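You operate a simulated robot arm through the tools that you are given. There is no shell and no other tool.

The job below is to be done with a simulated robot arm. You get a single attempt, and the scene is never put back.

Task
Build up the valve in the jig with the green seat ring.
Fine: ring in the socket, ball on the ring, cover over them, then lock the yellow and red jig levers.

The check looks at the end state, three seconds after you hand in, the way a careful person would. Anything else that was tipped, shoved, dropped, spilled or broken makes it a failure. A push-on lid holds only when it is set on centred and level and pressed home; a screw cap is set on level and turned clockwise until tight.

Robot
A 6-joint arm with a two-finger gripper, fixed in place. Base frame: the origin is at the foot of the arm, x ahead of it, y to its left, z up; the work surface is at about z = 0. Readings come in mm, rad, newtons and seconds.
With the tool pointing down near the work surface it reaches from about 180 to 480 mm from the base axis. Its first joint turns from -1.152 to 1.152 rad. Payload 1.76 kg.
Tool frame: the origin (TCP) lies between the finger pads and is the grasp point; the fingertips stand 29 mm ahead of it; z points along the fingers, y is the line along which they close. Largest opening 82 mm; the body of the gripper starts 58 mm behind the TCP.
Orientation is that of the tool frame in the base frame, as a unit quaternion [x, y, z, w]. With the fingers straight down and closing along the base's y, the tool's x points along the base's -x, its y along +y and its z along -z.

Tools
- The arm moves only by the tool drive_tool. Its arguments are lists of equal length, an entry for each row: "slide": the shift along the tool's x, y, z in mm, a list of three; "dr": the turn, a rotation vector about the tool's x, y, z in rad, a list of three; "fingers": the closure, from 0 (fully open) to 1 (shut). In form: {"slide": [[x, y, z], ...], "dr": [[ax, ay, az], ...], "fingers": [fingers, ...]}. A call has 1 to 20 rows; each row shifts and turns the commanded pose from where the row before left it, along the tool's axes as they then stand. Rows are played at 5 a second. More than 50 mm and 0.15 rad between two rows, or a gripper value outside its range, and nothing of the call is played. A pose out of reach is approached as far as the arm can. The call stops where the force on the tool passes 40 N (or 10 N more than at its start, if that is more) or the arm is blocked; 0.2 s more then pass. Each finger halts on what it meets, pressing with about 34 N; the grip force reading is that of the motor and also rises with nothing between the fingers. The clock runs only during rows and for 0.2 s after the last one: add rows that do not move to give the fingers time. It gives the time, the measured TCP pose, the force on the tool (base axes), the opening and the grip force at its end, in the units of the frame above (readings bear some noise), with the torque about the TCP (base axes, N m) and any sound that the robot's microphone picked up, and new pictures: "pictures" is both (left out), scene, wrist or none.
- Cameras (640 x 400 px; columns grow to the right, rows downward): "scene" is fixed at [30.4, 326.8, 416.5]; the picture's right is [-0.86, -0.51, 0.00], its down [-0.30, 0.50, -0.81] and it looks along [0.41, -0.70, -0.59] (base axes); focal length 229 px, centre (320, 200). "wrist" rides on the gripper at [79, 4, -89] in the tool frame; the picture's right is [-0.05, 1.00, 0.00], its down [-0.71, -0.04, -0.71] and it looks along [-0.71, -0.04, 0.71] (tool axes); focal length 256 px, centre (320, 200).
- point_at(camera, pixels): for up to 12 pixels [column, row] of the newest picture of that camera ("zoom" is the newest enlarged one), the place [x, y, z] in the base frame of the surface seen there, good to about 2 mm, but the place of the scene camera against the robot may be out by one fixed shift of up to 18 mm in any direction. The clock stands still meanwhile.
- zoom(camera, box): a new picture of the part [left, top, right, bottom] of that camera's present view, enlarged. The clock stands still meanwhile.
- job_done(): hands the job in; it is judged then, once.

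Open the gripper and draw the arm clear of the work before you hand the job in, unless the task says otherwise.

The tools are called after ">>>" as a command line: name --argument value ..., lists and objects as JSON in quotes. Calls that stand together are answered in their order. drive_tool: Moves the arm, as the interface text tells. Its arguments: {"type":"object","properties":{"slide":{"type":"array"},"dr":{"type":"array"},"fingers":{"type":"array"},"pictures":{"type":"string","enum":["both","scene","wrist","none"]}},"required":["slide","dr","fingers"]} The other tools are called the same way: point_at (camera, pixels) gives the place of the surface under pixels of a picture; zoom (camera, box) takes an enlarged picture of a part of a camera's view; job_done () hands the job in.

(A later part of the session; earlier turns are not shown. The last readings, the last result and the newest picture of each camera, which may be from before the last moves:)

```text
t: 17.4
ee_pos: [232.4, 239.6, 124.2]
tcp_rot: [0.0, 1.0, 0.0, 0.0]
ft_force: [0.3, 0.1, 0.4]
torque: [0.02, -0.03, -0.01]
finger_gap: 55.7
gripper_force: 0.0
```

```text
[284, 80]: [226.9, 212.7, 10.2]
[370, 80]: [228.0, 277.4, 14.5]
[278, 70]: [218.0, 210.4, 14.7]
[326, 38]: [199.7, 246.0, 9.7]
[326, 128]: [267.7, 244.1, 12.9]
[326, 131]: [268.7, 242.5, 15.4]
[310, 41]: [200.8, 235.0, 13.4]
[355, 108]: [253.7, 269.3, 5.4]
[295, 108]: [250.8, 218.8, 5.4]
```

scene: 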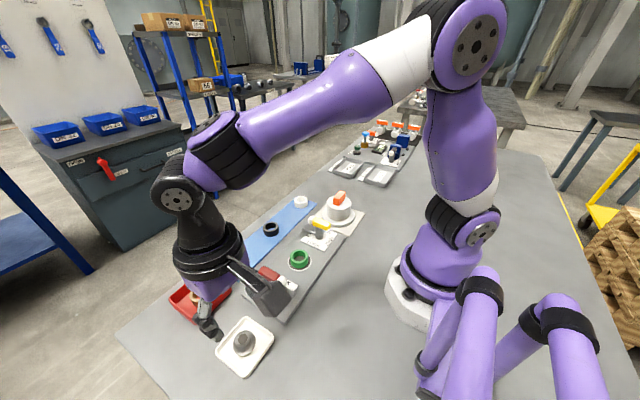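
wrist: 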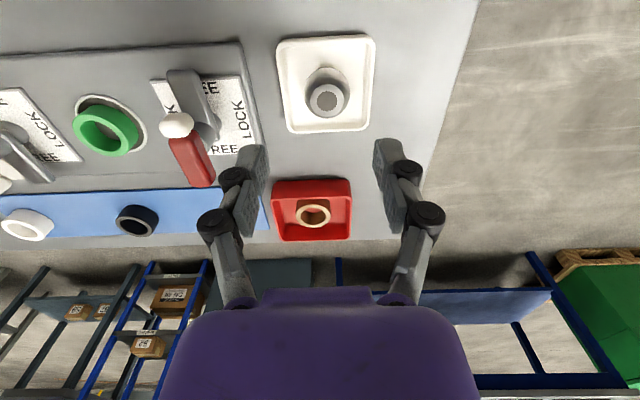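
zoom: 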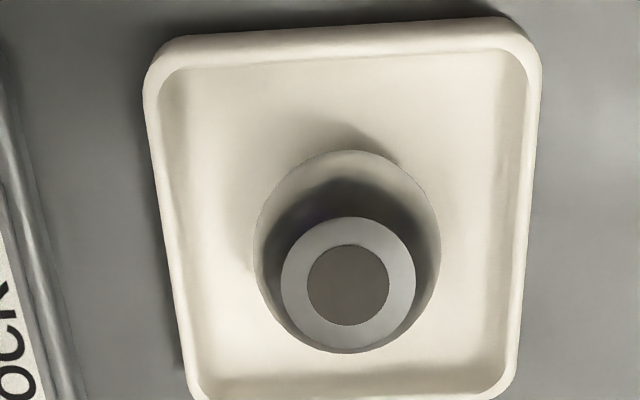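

Ball centre ≈ (235.4, 244.3), diameter ≈36 mm, equator z≈18; tray walls (top z≈14.5) leave little room along y. I'll turn the gripper 45° so the fingers go along the tray diagonal, and centre over the ball.

>>> drive_tool --slide '[[-3, 4.7, 0], [0, 0, 0], [0, 0, 0], [0, 0, 0], [0, 0, 0], [0, 0, 0], [0, 0, 0], [0, 0, 0]]' --dr '[[0, 0, 0], [0, 0, -0.131], [0, 0, -0.131], [0, 0, -0.131], [0, 0, -0.131], [0, 0, -0.131], [0, 0, -0.131], [0, 0, 0]]' --fingers '[0.32, 0.32, 0.32, 0.32, 0.32, 0.32, 0.38, 0.4]' --pictures "both"

>>> zoom --camera "wrist" --box '[256, 20, 384, 130]'

```text
t: 19.2
ee_pos: [236.3, 246.1, 123.3]
tcp_rot: [-0.384, 0.923, 0.0, 0.0]
ft_force: [-0.2, -0.6, 0.5]
torque: [0.0, -0.02, 0.05]
finger_gap: 49.1
gripper_force: 0.1
```

scene: 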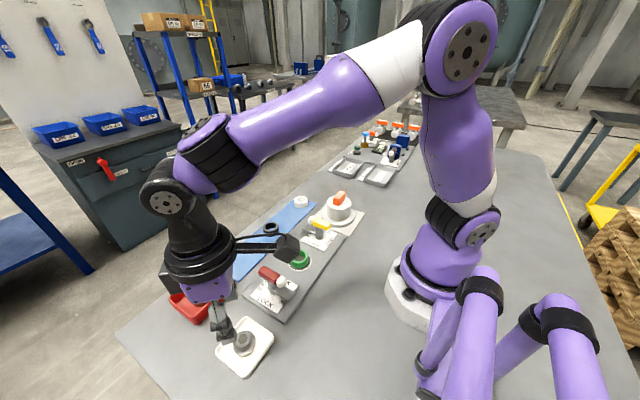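
wrist: 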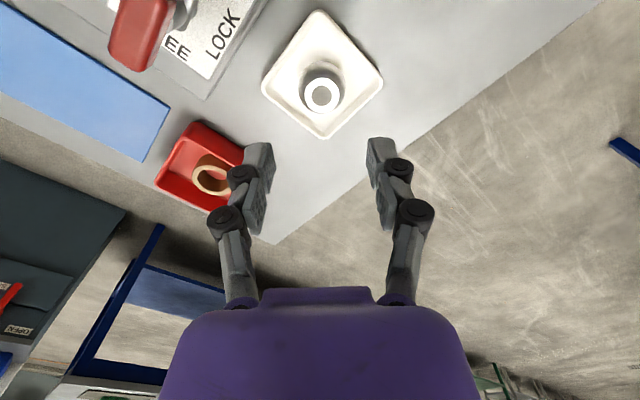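

```text
3.64 times, centred on (320, 75) of wrist
```

zoom: 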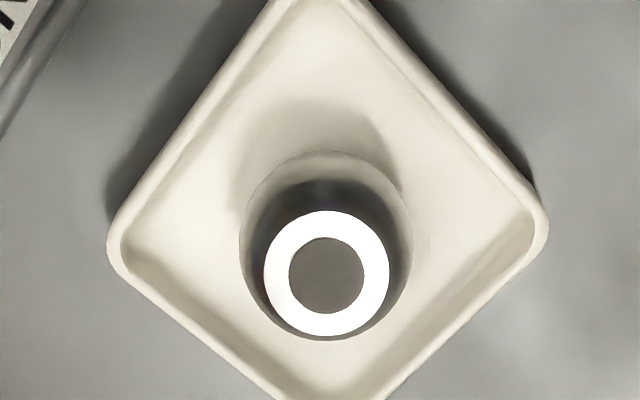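

Measure the ball's top flat and tray corners from this rotated view.

>>> point_at --camera "zoom" --pixels '[[327, 274], [327, 225], [327, 325], [275, 274], [378, 274], [245, 240], [408, 240], [140, 235], [520, 225], [200, 240], [450, 240], [327, 370]]'

```text
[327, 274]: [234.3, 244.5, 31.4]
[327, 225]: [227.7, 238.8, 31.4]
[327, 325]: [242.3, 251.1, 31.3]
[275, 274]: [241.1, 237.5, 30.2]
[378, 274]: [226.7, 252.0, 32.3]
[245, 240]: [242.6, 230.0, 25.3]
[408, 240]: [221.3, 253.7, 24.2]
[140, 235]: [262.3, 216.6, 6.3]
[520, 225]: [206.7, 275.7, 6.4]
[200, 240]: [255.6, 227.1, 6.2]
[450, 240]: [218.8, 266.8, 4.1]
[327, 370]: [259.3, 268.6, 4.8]
```

Ball centre ≈ (235, 244.6). Narrow the fingers to ~43 mm and descend to z≈75 for an alignment check before going into the tray.

>>> drive_tool --slide '[[0, 0, 30], [0, 0, 18], [0, 0, 0]]' --dr '[[0, 0, 0], [0, 0, 0], [0, 0, 0]]' --fingers '[0.47, 0.47, 0.47]' --pictures "wrist"

>>> zoom --camera "wrist" --box '[230, 40, 410, 180]'

```text
t: 20.0
ee_pos: [238.3, 245.6, 74.8]
tcp_rot: [-0.383, 0.924, 0.0, 0.0]
ft_force: [-0.1, 0.4, -0.1]
torque: [0.06, -0.01, 0.0]
finger_gap: 43.4
gripper_force: 0.1
```

wrist: 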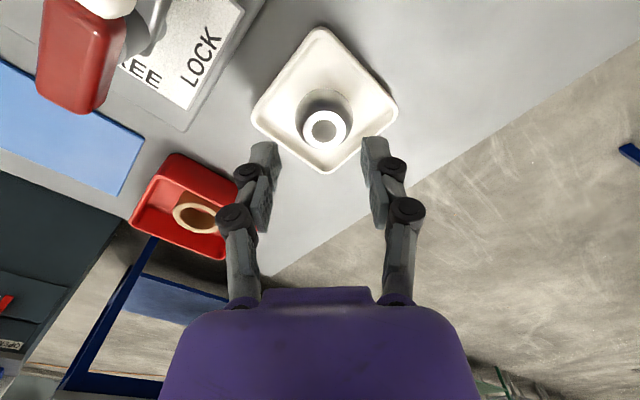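

```text
2.86 times, centred on (320, 110) of wrist
```

zoom: 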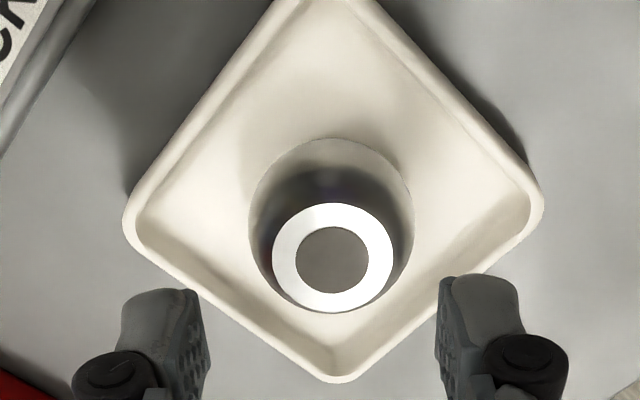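

Measure ball again from this closer view.

>>> point_at --camera "zoom" --pixels '[[333, 258], [333, 212], [333, 300], [280, 258], [388, 258], [255, 225], [408, 225], [333, 145], [150, 215], [525, 215], [333, 370], [333, 340]]'

>>> drive_tool --slide '[[0, 0, 0]]' --dr '[[0, 0, 0]]' --fingers '[0.47]' --pictures "none"

>>> drive_tool --slide '[[0, 0, 0]]' --dr '[[0, 0, 0]]' --fingers '[0.47]' --pictures "none"

```text
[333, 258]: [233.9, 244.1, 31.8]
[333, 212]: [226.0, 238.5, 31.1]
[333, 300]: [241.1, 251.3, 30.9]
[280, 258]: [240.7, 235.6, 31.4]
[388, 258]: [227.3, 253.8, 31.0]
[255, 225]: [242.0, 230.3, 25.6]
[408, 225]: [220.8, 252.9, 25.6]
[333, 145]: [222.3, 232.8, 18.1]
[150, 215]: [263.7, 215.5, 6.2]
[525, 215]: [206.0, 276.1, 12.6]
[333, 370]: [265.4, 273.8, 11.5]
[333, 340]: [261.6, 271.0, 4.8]
```

```text
t: 20.4
ee_pos: [237.4, 245.0, 74.8]
tcp_rot: [-0.383, 0.924, 0.0, 0.0]
ft_force: [0.9, 1.1, 0.7]
torque: [-0.01, -0.01, 0.02]
finger_gap: 43.6
gripper_force: 0.0
```

```text
t: 20.8
ee_pos: [238.9, 245.2, 74.2]
tcp_rot: [-0.384, 0.923, 0.0, 0.0]
ft_force: [0.2, -0.3, -1.0]
torque: [0.0, 0.0, -0.02]
finger_gap: 43.4
gripper_force: 0.0
```

TCP reads ≈(238.0, 245.3) against ball (234.0, 244.7): shift +3.2 in tool x and +2.4 in tool y, then recheck.

>>> drive_tool --slide '[[3.2, 2.4, 10], [0, 0, 0], [0, 0, 0]]' --dr '[[0, 0, 0], [0, 0, 0], [0, 0, 0]]' --fingers '[0.47, 0.47, 0.47]' --pictures "wrist"

>>> zoom --camera "wrist" --box '[230, 40, 410, 180]'

>>> drive_tool --slide '[[0, 0, 0]]' --dr '[[0, 0, 0]]' --fingers '[0.47]' --pictures "none"

```text
t: 21.6
ee_pos: [234.9, 245.0, 63.5]
tcp_rot: [-0.383, 0.924, 0.0, 0.0]
ft_force: [-0.5, 0.0, 0.2]
torque: [0.0, -0.03, -0.01]
finger_gap: 43.3
gripper_force: 0.1
```

wrist: 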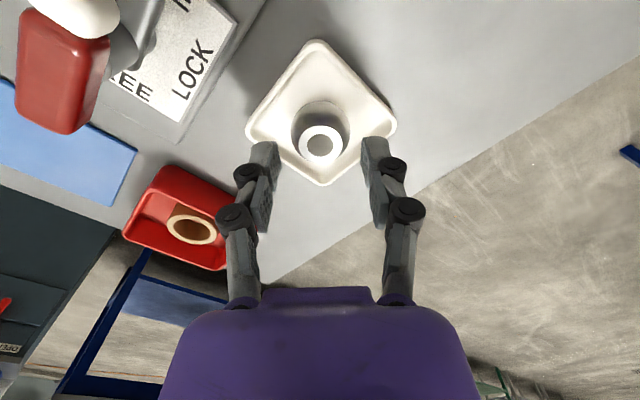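

```text
2.86 times, centred on (320, 110) of wrist
```

zoom: 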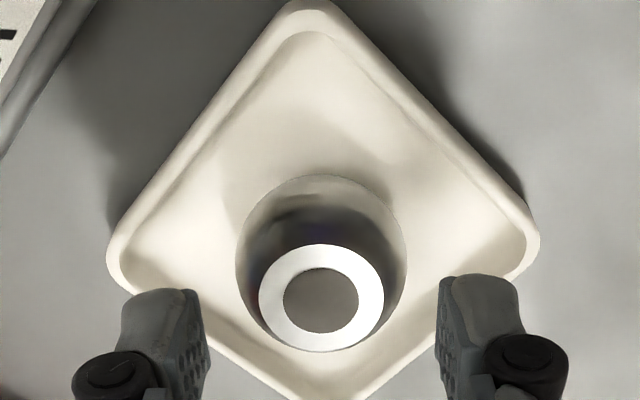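

```text
t: 22.0
ee_pos: [235.3, 245.0, 64.5]
tcp_rot: [-0.384, 0.923, 0.0, 0.0]
ft_force: [-0.4, 0.0, 0.1]
torque: [-0.01, 0.0, 0.02]
finger_gap: 43.3
gripper_force: 0.0
```

Ball is now centred between the fingers (zoom col 321). Descend to TCP z≈41 (fingertips ≈12) and close on the ball.

>>> drive_tool --slide '[[0, 0, 12], [0, 0, 7], [0, 0, 4], [0, 0, 0]]' --dr '[[0, 0, 0], [0, 0, 0], [0, 0, 0], [0, 0, 0]]' --fingers '[0.47, 0.47, 0.47, 0.47]' --pictures "both"

>>> zoom --camera "wrist" --box '[230, 60, 410, 200]'

>>> zoom --camera "scene" --box '[200, 300, 296, 380]'

```text
t: 23.0
ee_pos: [233.6, 245.4, 41.9]
tcp_rot: [-0.383, 0.924, 0.0, -0.001]
ft_force: [0.0, -0.1, -0.4]
torque: [-0.03, 0.01, 0.01]
finger_gap: 43.3
gripper_force: 0.1
```

scene: 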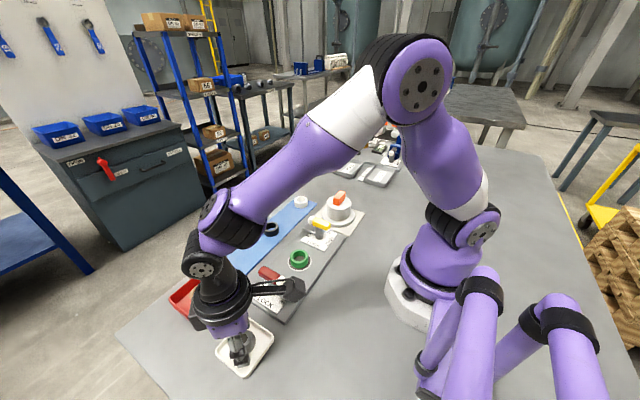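
wrist: 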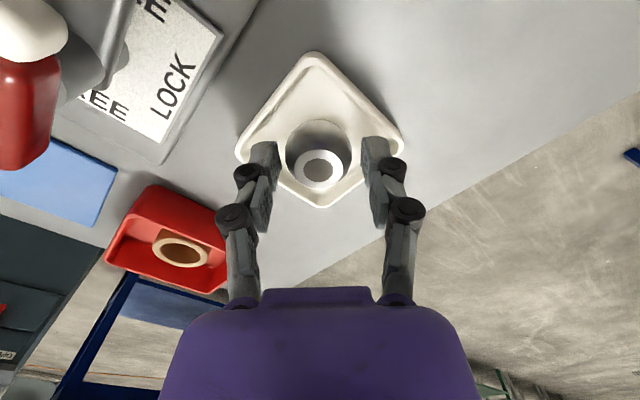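

```text
2.86 times, centred on (320, 130) of wrist
```

zoom: 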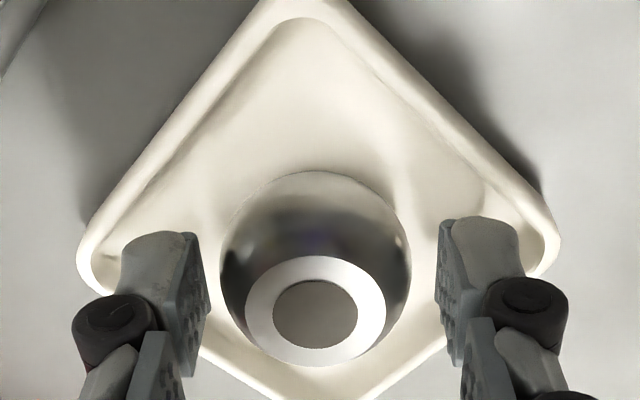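

```text
5.00 times, centred on (248, 340) of scene
```

zoom: 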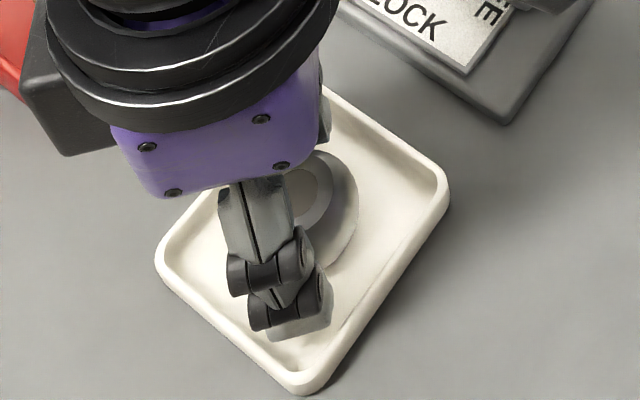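

Fingers are inside the tray around the ball with no contact. Close to grip.

>>> drive_tool --slide '[[0, 0, 0], [0, 0, 0], [0, 0, 0], [0, 0, 0]]' --dr '[[0, 0, 0], [0, 0, 0], [0, 0, 0], [0, 0, 0]]' --fingers '[0.53, 0.6, 0.62, 0.62]' --pictures "wrist"

>>> zoom --camera "wrist" --box '[230, 60, 410, 200]'

```text
t: 24.0
ee_pos: [235.1, 245.1, 41.6]
tcp_rot: [-0.383, 0.924, 0.0, 0.001]
ft_force: [0.8, -1.5, 2.6]
torque: [-0.01, 0.02, 0.0]
finger_gap: 34.5
gripper_force: 34.0
```

wrist: 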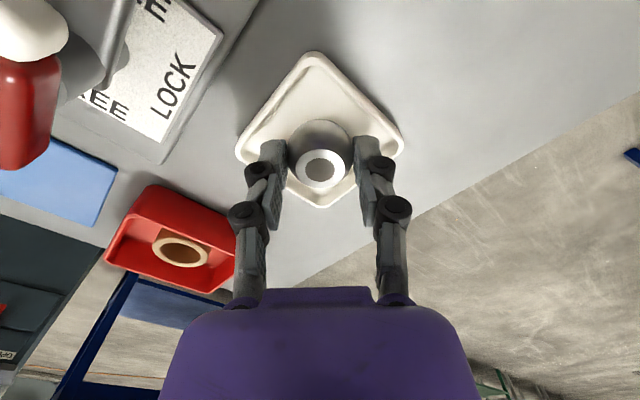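

```text
2.86 times, centred on (320, 130) of wrist
```

zoom: 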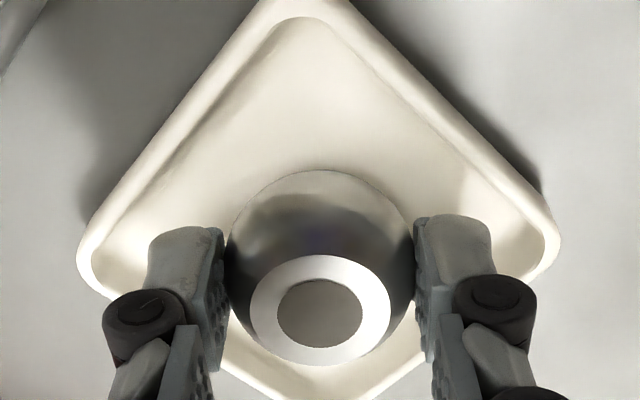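

Ball gripped (gap 34.5 mm). Lift it slowly out of the tray to z≈126.

>>> drive_tool --slide '[[0, 0, -8], [0, 0, -16], [0, 0, -30], [0, 0, -30], [0, 0, 0]]' --dr '[[0, 0, 0], [0, 0, 0], [0, 0, 0], [0, 0, 0], [0, 0, 0]]' --fingers '[0.62, 0.62, 0.62, 0.62, 0.62]' --pictures "both"

>>> zoom --camera "wrist" --box '[230, 60, 410, 200]'

```text
t: 25.2
ee_pos: [233.9, 243.9, 126.5]
tcp_rot: [-0.384, 0.924, 0.0, 0.0]
ft_force: [-0.2, 0.0, -1.0]
torque: [0.02, -0.05, -0.01]
finger_gap: 34.1
gripper_force: 34.6
```

scene: 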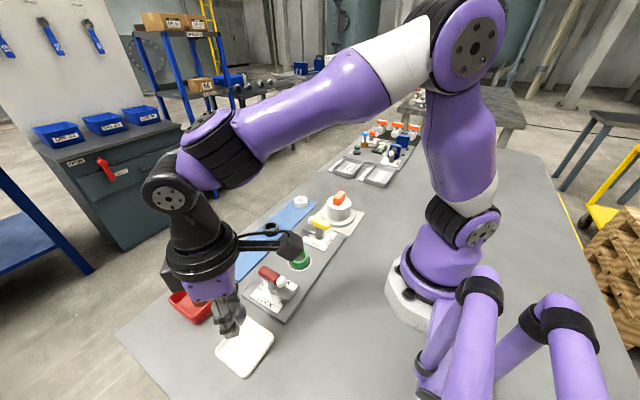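
wrist: 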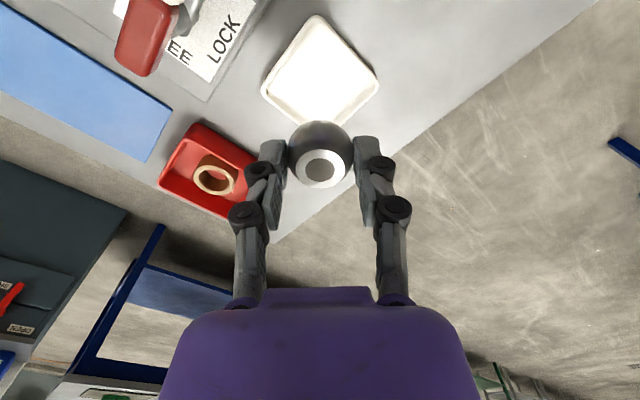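

```text
2.86 times, centred on (320, 130) of wrist
```

zoom: 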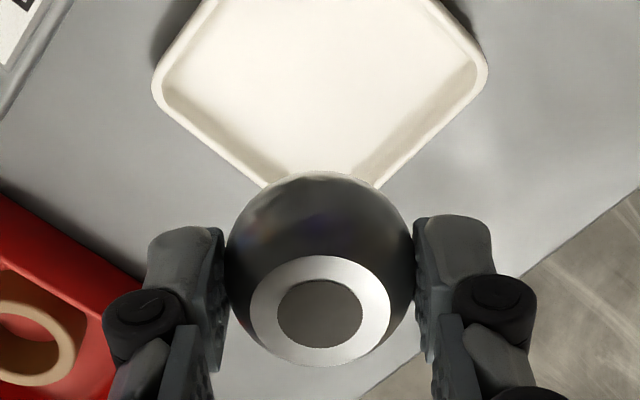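

Ball held level and secure. Rotate back 45° and carry it over the socket.

>>> drive_tool --slide '[[0, 0, 0], [0, 0, 0], [0, 0, 0], [0, 0, 0], [0, 0, 0], [0, 0, 0], [-4, -40, 0], [-4, -40, 0], [-4, -40, 0], [-4, -35, 0], [-5, -28, 0], [0, 0, 0]]' --dr '[[0, 0, 0.131], [0, 0, 0.131], [0, 0, 0.131], [0, 0, 0.131], [0, 0, 0.131], [0, 0, 0.131], [0, 0, 0], [0, 0, 0], [0, 0, 0], [0, 0, 0], [0, 0, 0], [0, 0, 0]]' --fingers '[0.62, 0.62, 0.62, 0.62, 0.62, 0.62, 0.62, 0.62, 0.62, 0.62, 0.62, 0.62]' --pictures "both"

>>> zoom --camera "wrist" --box '[256, 40, 384, 200]'

```text
t: 27.8
ee_pos: [254.4, 61.2, 126.8]
tcp_rot: [0.0, 1.0, 0.001, 0.0]
ft_force: [0.3, -0.9, -0.7]
torque: [-0.01, -0.02, 0.0]
finger_gap: 34.6
gripper_force: 33.9
```

scene: 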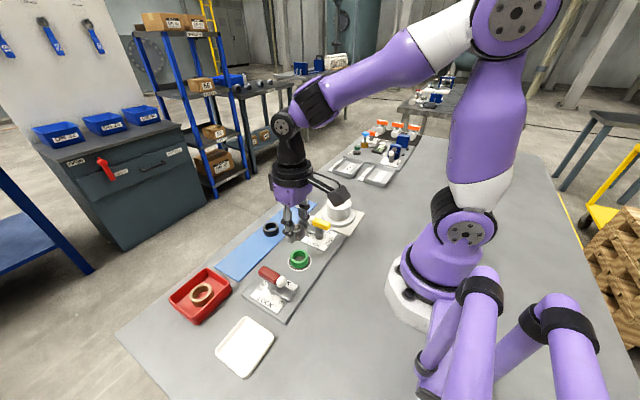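
wrist: 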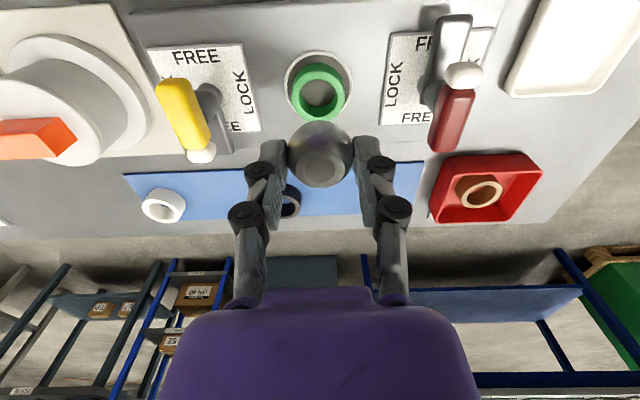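

```text
2.50 times, centred on (320, 120) of wrist
```

zoom: 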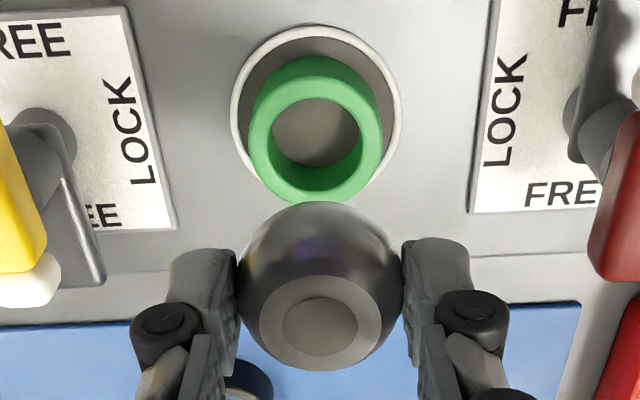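

Measure the ring's top edges and the ball's top flat from this zoom to compute the offset.

>>> point_at --camera "zoom" --pixels '[[254, 135], [377, 135], [315, 198], [315, 88], [315, 203], [320, 280], [320, 364], [264, 322], [377, 322], [320, 322], [266, 150], [365, 150]]'

>>> drive_tool --slide '[[0, 0, 0]]' --dr '[[0, 0, 0]]' --fingers '[0.62]' --pictures "none"

```text
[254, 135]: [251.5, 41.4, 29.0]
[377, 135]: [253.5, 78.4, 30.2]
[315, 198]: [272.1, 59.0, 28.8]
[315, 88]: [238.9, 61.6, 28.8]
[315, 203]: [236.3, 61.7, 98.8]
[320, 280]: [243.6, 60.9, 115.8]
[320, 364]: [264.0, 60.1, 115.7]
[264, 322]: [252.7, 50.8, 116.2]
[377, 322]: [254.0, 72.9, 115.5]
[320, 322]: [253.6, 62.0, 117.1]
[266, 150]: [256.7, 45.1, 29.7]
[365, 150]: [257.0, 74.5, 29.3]
```

```text
t: 28.2
ee_pos: [254.3, 61.4, 126.9]
tcp_rot: [-0.001, 1.0, 0.0, 0.0]
ft_force: [-0.2, -0.3, -0.3]
torque: [-0.01, -0.01, 0.01]
finger_gap: 34.1
gripper_force: 34.2
```

Ring centre ≈ (254.4, 60.0), top z≈29.5; ball centre ≈ (253.9, 61.8). Shift −1.8 in y and +0.5 in x and descend to z≈74 for a check.

>>> drive_tool --slide '[[-0.5, -1.8, 0], [0, 0, 30], [0, 0, 23], [0, 0, 0], [0, 0, 0]]' --dr '[[0, 0, 0], [0, 0, 0], [0, 0, 0], [0, 0, 0], [0, 0, 0]]' --fingers '[0.62, 0.62, 0.62, 0.62, 0.62]' --pictures "both"

>>> zoom --camera "wrist" --box '[256, 60, 384, 200]'

>>> zoom --camera "scene" --box '[260, 220, 356, 280]'

```text
t: 29.4
ee_pos: [254.7, 61.4, 73.9]
tcp_rot: [-0.002, 1.0, -0.001, 0.001]
ft_force: [0.6, -0.6, 0.4]
torque: [0.03, -0.02, 0.0]
finger_gap: 34.4
gripper_force: 33.7
```

scene: 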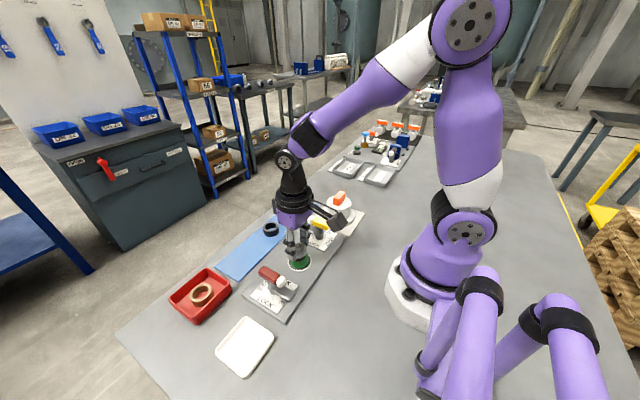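
wrist: 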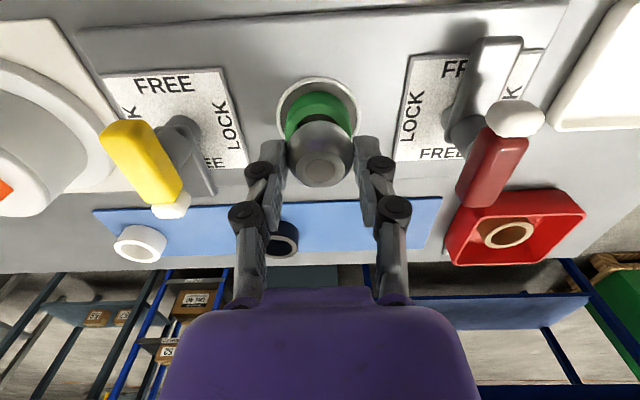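

```text
2.86 times, centred on (320, 130) of wrist
```

zoom: 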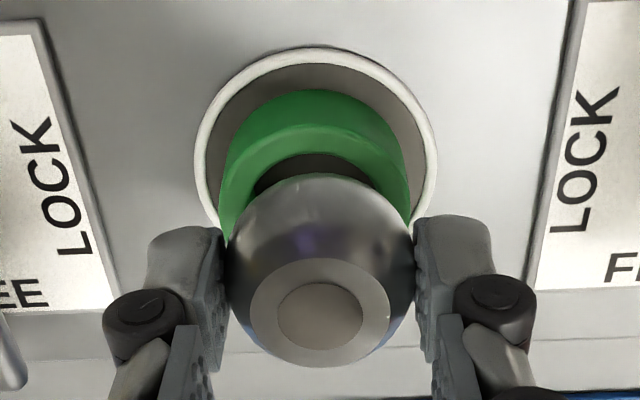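

```text
6.67 times, centred on (308, 250) of scene
```

zoom: 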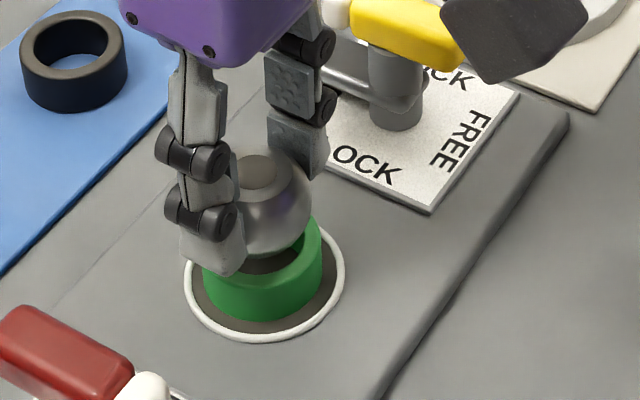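

Closer check: measure ball flat and ring edges once more.

>>> point_at --camera "zoom" --pixels '[[254, 312], [386, 312], [320, 264], [320, 360], [320, 312], [230, 190], [400, 190], [315, 135], [315, 140], [270, 160], [360, 160], [225, 215]]'

>>> drive_tool --slide '[[0, 0, 0]]' --dr '[[0, 0, 0]]' --fingers '[0.62]' --pictures "none"

```text
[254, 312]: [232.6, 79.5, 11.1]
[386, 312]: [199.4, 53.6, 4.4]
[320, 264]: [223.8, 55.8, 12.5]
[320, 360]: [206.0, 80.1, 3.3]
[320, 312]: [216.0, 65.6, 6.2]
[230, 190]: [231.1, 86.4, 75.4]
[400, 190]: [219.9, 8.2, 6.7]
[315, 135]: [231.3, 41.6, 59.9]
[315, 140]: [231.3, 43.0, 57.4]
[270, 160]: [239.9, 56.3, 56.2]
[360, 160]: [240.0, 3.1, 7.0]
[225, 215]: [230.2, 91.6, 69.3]
```

```text
t: 29.8
ee_pos: [255.0, 60.0, 72.4]
tcp_rot: [0.0, 1.0, 0.0, 0.0]
ft_force: [0.2, 1.3, 0.3]
torque: [0.01, -0.02, -0.01]
finger_gap: 34.3
gripper_force: 33.9
```

The last zoom was the scene one, so I'll redo this with wrist pixels.

>>> point_at --camera "wrist" --pixels '[[297, 169], [343, 169], [320, 152], [320, 187], [320, 169], [287, 125], [349, 125], [318, 107], [318, 110], [318, 101], [290, 135], [348, 135]]'

>>> zoom --camera "wrist" --box '[270, 80, 370, 160]'

```text
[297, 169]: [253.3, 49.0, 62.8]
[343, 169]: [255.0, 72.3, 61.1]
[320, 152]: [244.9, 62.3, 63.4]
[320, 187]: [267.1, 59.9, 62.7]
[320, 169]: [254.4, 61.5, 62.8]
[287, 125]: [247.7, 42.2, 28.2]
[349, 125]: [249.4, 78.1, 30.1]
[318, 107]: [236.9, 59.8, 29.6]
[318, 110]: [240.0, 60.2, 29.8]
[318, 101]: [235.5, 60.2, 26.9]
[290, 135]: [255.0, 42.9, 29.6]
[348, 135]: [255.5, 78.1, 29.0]
```

```text
5.00 times, centred on (320, 120) of wrist
```

zoom: 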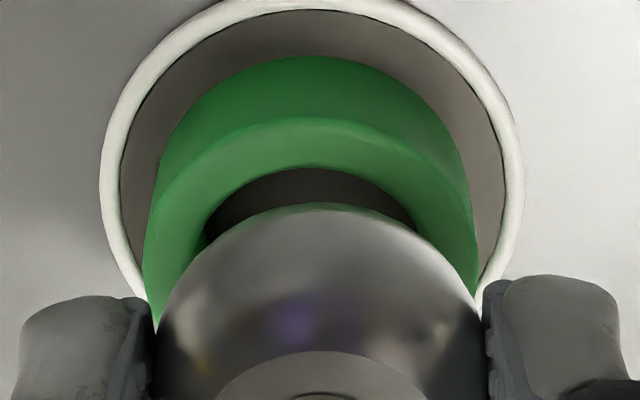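

Ball ≈ (255.5, 60.6), ring ≈ (254.5, 60.1). Correct by −0.8 x and −0.5 y, then lower 5 mm.

>>> drive_tool --slide '[[0.8, -0.5, 0], [0, 0, 3], [0, 0, 2], [0, 0, 0], [0, 0, 0]]' --dr '[[0, 0, 0], [0, 0, 0], [0, 0, 0], [0, 0, 0], [0, 0, 0]]' --fingers '[0.62, 0.62, 0.62, 0.62, 0.62]' --pictures "both"

>>> zoom --camera "scene" --box '[260, 220, 356, 280]'

>>> zoom --camera "wrist" --box '[270, 80, 370, 160]'

```text
t: 31.0
ee_pos: [255.0, 61.9, 67.8]
tcp_rot: [-0.001, 1.0, 0.0, 0.0]
ft_force: [-0.5, 0.1, -1.5]
torque: [0.01, -0.02, 0.01]
finger_gap: 34.3
gripper_force: 33.7
```

scene: 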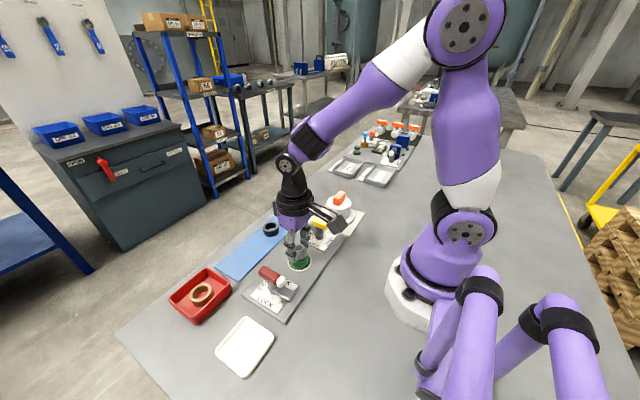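
wrist: 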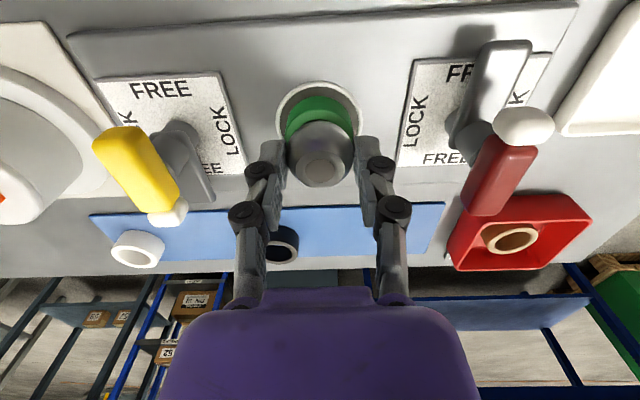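

```text
6.67 times, centred on (308, 250) of scene
```

zoom: 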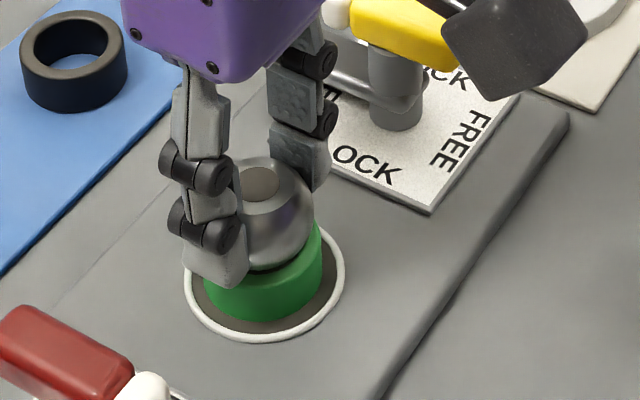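

```text
5.00 times, centred on (320, 120) of wrist
```

zoom: 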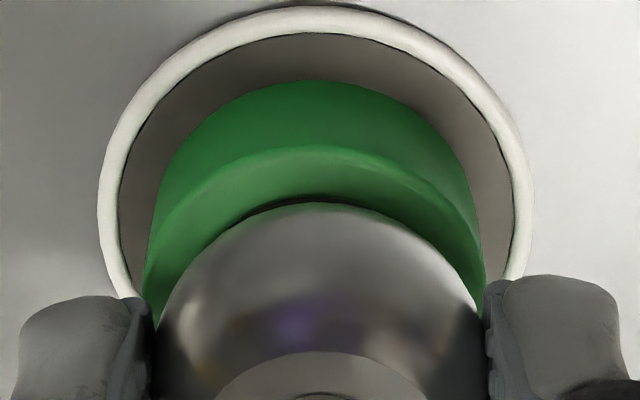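

Measure once more before final lowering.

>>> point_at --camera "wrist" --pixels '[[297, 169], [343, 169], [320, 152], [320, 187], [290, 135], [350, 135], [318, 100], [318, 103], [318, 112], [318, 116], [290, 140], [346, 140]]'

>>> drive_tool --slide '[[0, 0, 0]]' --dr '[[0, 0, 0]]' --fingers '[0.62]' --pictures "none"

```text
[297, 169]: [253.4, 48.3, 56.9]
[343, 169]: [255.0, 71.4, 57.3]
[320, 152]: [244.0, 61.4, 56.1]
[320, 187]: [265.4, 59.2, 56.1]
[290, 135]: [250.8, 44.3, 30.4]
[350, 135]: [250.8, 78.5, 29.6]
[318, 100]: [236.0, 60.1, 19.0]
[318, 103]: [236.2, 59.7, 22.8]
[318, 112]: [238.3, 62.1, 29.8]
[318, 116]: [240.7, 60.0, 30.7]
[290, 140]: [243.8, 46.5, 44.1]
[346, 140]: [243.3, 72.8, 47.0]
```

```text
t: 31.4
ee_pos: [254.6, 61.3, 66.8]
tcp_rot: [-0.001, 1.0, 0.0, -0.001]
ft_force: [-0.5, 0.4, -1.2]
torque: [0.0, 0.02, 0.02]
finger_gap: 34.1
gripper_force: 33.6
```

Ball (254.7, 59.9) vs ring (255, 60.5): nudge +0.4 in each and lower in half-millimetre steps to contact.

>>> drive_tool --slide '[[-0.3, 0.4, 0], [0, 0, 0.5], [0, 0, 0.5], [0, 0, 0]]' --dr '[[0, 0, 0], [0, 0, 0], [0, 0, 0], [0, 0, 0]]' --fingers '[0.62, 0.62, 0.62, 0.62]' --pictures "none"

>>> drive_tool --slide '[[0, 0, 0.5], [0, 0, 0]]' --dr '[[0, 0, 0], [0, 0, 0]]' --fingers '[0.62, 0.62]' --pictures "wrist"

```text
t: 32.4
ee_pos: [255.2, 60.6, 66.3]
tcp_rot: [-0.001, 1.0, -0.001, 0.0]
ft_force: [0.0, -0.1, -0.3]
torque: [0.01, -0.02, 0.01]
finger_gap: 34.2
gripper_force: 33.7
```

```text
t: 33.0
ee_pos: [255.7, 60.3, 66.3]
tcp_rot: [-0.001, 1.0, 0.0, 0.0]
ft_force: [1.0, -0.3, -0.6]
torque: [0.02, -0.02, -0.03]
finger_gap: 34.3
gripper_force: 34.5
```

wrist: 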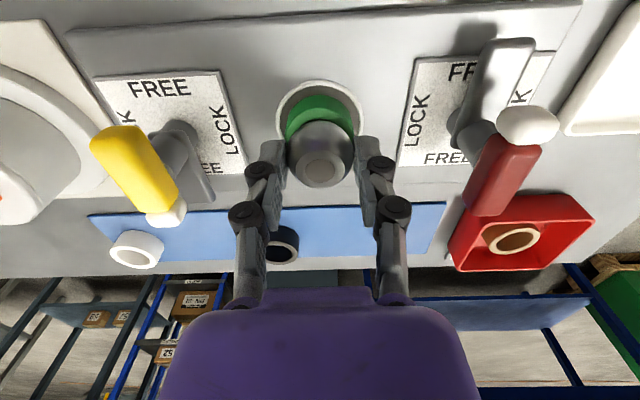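

No contact yet; keep lowering in small steps.

>>> drive_tool --slide '[[0, 0, 0.5], [0, 0, 0.5], [0, 0, 0]]' --dr '[[0, 0, 0], [0, 0, 0], [0, 0, 0]]' --fingers '[0.62, 0.62, 0.62]' --pictures "none"

>>> drive_tool --slide '[[0, 0, 0.5], [0, 0, 0]]' --dr '[[0, 0, 0], [0, 0, 0]]' --fingers '[0.62, 0.62]' --pictures "wrist"

>>> zoom --camera "wrist" --box '[270, 80, 370, 160]'

```text
t: 33.8
ee_pos: [255.2, 60.7, 65.3]
tcp_rot: [-0.002, 1.0, -0.001, -0.001]
ft_force: [0.0, -0.1, -1.2]
torque: [-0.03, 0.01, -0.01]
finger_gap: 34.2
gripper_force: 33.7
```

```text
t: 34.4
ee_pos: [254.7, 61.2, 65.4]
tcp_rot: [0.0, 1.0, 0.0, 0.001]
ft_force: [0.3, 0.3, -0.8]
torque: [-0.02, -0.01, -0.01]
finger_gap: 34.4
gripper_force: 33.7
```

wrist: 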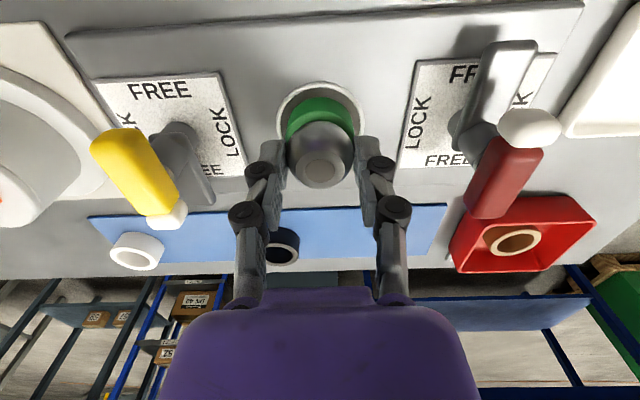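

```text
5.00 times, centred on (320, 120) of wrist
```

zoom: 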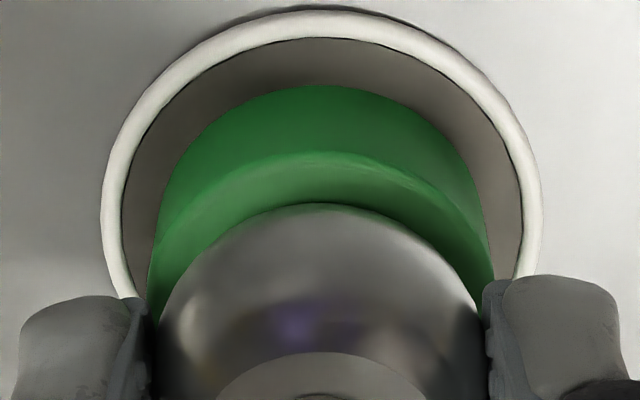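

Aligned (ball silhouette centre col 320, ring 321). Continue lowering.

>>> drive_tool --slide '[[0, 0, 0.5], [0, 0, 0.5], [0, 0, 0]]' --dr '[[0, 0, 0], [0, 0, 0], [0, 0, 0]]' --fingers '[0.62, 0.62, 0.62]' --pictures "none"

>>> drive_tool --slide '[[0, 0, 0.5], [0, 0, 0]]' --dr '[[0, 0, 0], [0, 0, 0]]' --fingers '[0.62, 0.62]' --pictures "both"

>>> zoom --camera "scene" --box '[260, 220, 356, 280]'

```text
t: 35.2
ee_pos: [254.8, 60.2, 63.9]
tcp_rot: [-0.001, 1.0, 0.0, 0.0]
ft_force: [0.8, 0.1, -0.6]
torque: [0.02, 0.03, 0.02]
finger_gap: 34.3
gripper_force: 34.2
```

```text
t: 35.8
ee_pos: [255.9, 60.2, 63.5]
tcp_rot: [-0.001, 1.0, 0.0, -0.001]
ft_force: [0.0, 0.8, 0.0]
torque: [0.02, -0.03, 0.01]
finger_gap: 34.1
gripper_force: 33.8
```

scene: 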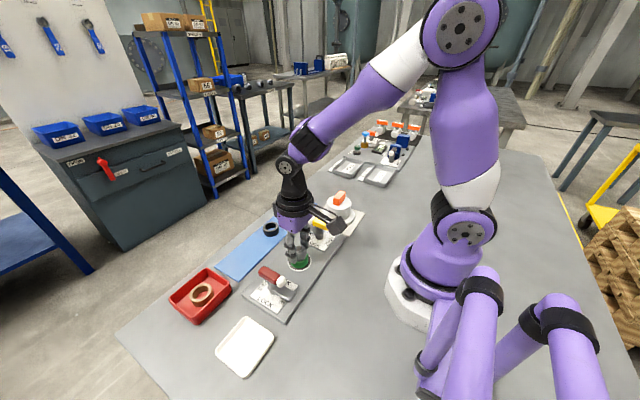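
wrist: 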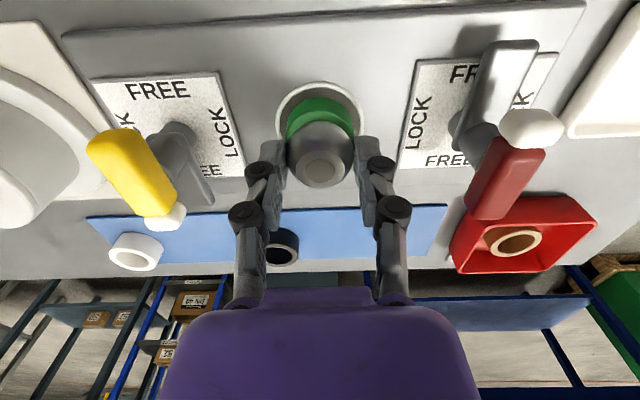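

```text
6.67 times, centred on (308, 250) of scene
```

zoom: 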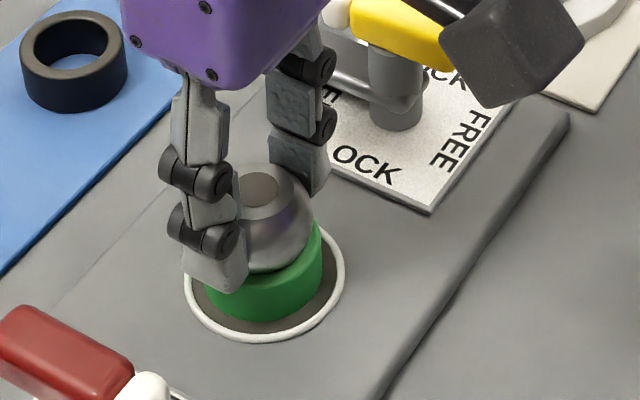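

Nearly seated; check the ball top height and keep lowering.

>>> point_at --camera "wrist" --pixels '[[297, 169], [343, 169], [320, 152], [320, 187], [288, 135], [352, 135], [318, 103], [318, 112], [318, 116], [320, 169]]'

>>> drive_tool --slide '[[0, 0, 0.5], [0, 0, 0]]' --dr '[[0, 0, 0], [0, 0, 0]]' --fingers '[0.62, 0.62]' --pictures "none"

>>> drive_tool --slide '[[0, 0, 0.5], [0, 0, 0]]' --dr '[[0, 0, 0], [0, 0, 0]]' --fingers '[0.62, 0.62]' --pictures "none"

```text
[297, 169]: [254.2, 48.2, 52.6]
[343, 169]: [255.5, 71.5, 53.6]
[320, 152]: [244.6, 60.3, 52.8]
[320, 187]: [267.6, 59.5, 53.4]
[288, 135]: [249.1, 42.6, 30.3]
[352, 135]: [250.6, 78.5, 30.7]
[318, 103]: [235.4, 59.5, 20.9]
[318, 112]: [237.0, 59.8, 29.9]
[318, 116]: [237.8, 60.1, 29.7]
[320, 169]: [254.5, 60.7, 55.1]
```

```text
t: 36.4
ee_pos: [257.0, 60.6, 63.4]
tcp_rot: [-0.001, 1.0, -0.001, 0.0]
ft_force: [-0.2, 0.9, -1.4]
torque: [0.02, -0.03, 0.01]
finger_gap: 34.3
gripper_force: 33.5
```

```text
t: 37.0
ee_pos: [255.2, 60.3, 63.0]
tcp_rot: [-0.001, 1.0, 0.0, 0.0]
ft_force: [0.3, -0.5, 0.0]
torque: [0.0, 0.0, 0.01]
finger_gap: 34.2
gripper_force: 34.0
```

>>> drive_tool --slide '[[0, 0, 0.5], [0, 0, 0]]' --dr '[[0, 0, 0], [0, 0, 0]]' --fingers '[0.62, 0.62]' --pictures "none"

>>> drive_tool --slide '[[0, 0, 0.5], [0, 0, 0]]' --dr '[[0, 0, 0], [0, 0, 0]]' --fingers '[0.62, 0.62]' --pictures "both"

>>> zoom --camera "scene" --box '[260, 220, 356, 280]'

>>> zoom --camera "wrist" --box '[256, 80, 384, 200]'

```text
t: 37.6
ee_pos: [256.7, 61.6, 63.5]
tcp_rot: [0.0, 1.0, -0.001, 0.001]
ft_force: [0.8, -1.8, 2.0]
torque: [-0.05, -0.02, -0.02]
finger_gap: 33.9
gripper_force: 34.1
```

```text
t: 38.2
ee_pos: [255.6, 59.8, 61.1]
tcp_rot: [0.0, 1.0, 0.0, 0.001]
ft_force: [-3.4, -3.5, 16.7]
torque: [-0.12, 0.08, -0.01]
finger_gap: 34.2
gripper_force: 33.9
```

scene: 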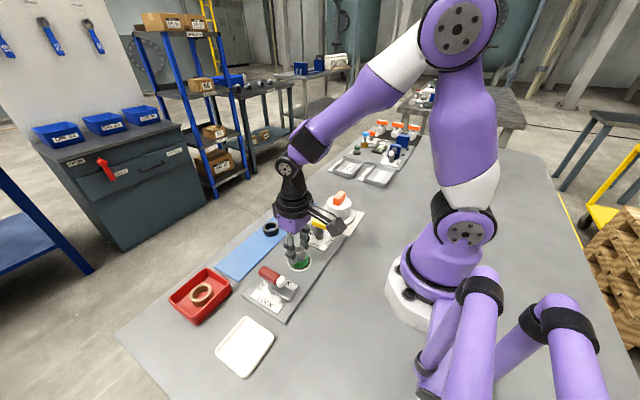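
wrist: 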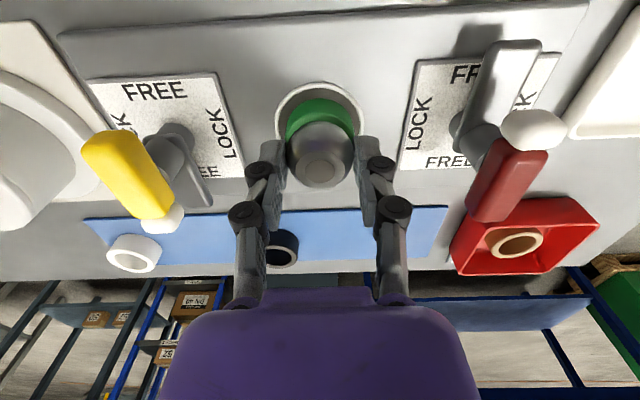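

```text
6.67 times, centred on (308, 250) of scene
```

zoom: 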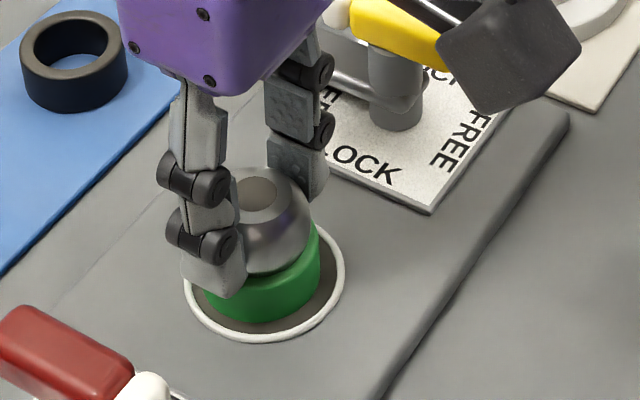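

```text
3.33 times, centred on (320, 140) of wrist
```

zoom: 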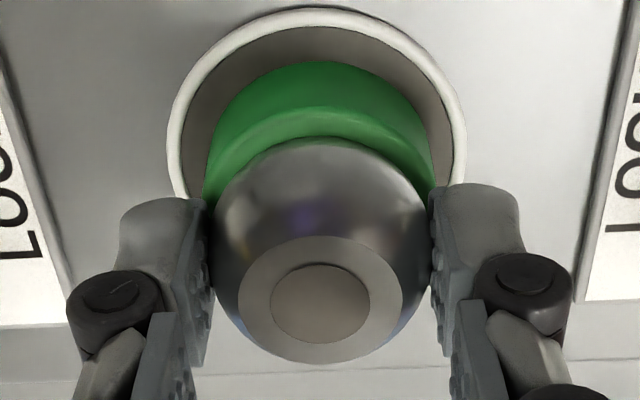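

Contact at ~17 N: ball is seated on the ring. Relieve 0.5 mm and open the fingers to ~50 mm.

>>> drive_tool --slide '[[0, 0, -0.5], [0, 0, 0], [0, 0, 0], [0, 0, 0], [0, 0, 0]]' --dr '[[0, 0, 0], [0, 0, 0], [0, 0, 0], [0, 0, 0], [0, 0, 0]]' --fingers '[0.62, 0.56, 0.5, 0.4, 0.4]' --pictures "both"

>>> zoom --camera "scene" --box '[260, 220, 356, 280]'

>>> zoom --camera "wrist" --box '[256, 80, 384, 200]'

```text
t: 39.4
ee_pos: [255.9, 60.5, 61.8]
tcp_rot: [-0.001, 1.0, 0.0, 0.0]
ft_force: [0.0, 0.0, 0.4]
torque: [-0.01, 0.02, 0.02]
finger_gap: 49.4
gripper_force: 0.1
```

scene: 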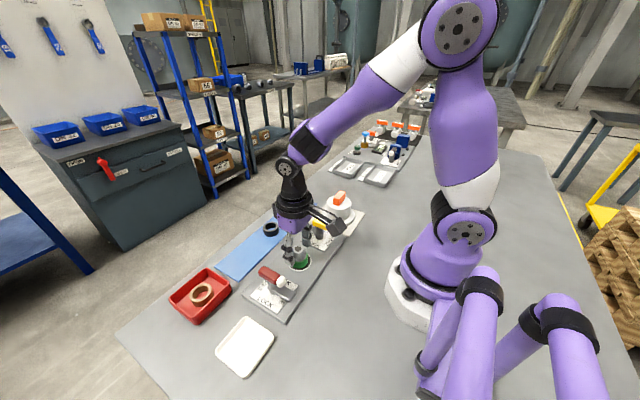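
wrist: 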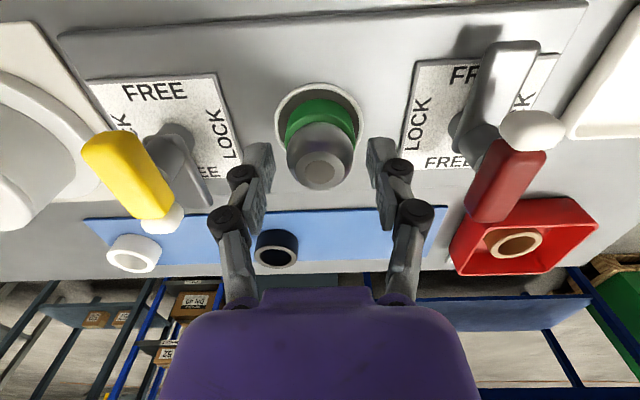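

```text
6.67 times, centred on (308, 250) of scene
```

zoom: 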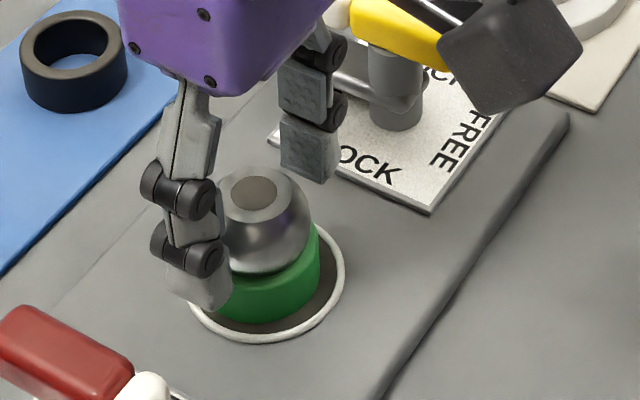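

```text
3.33 times, centred on (320, 140) of wrist
```

zoom: 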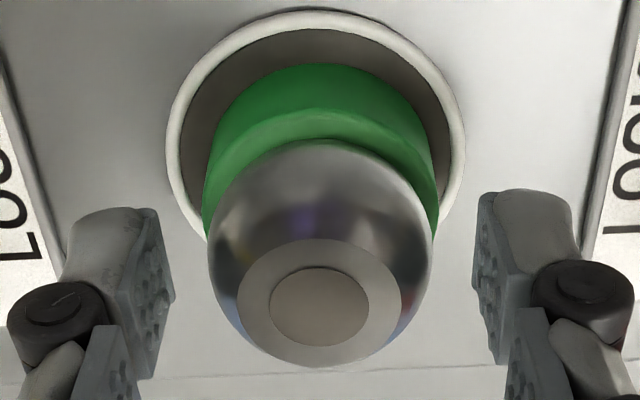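

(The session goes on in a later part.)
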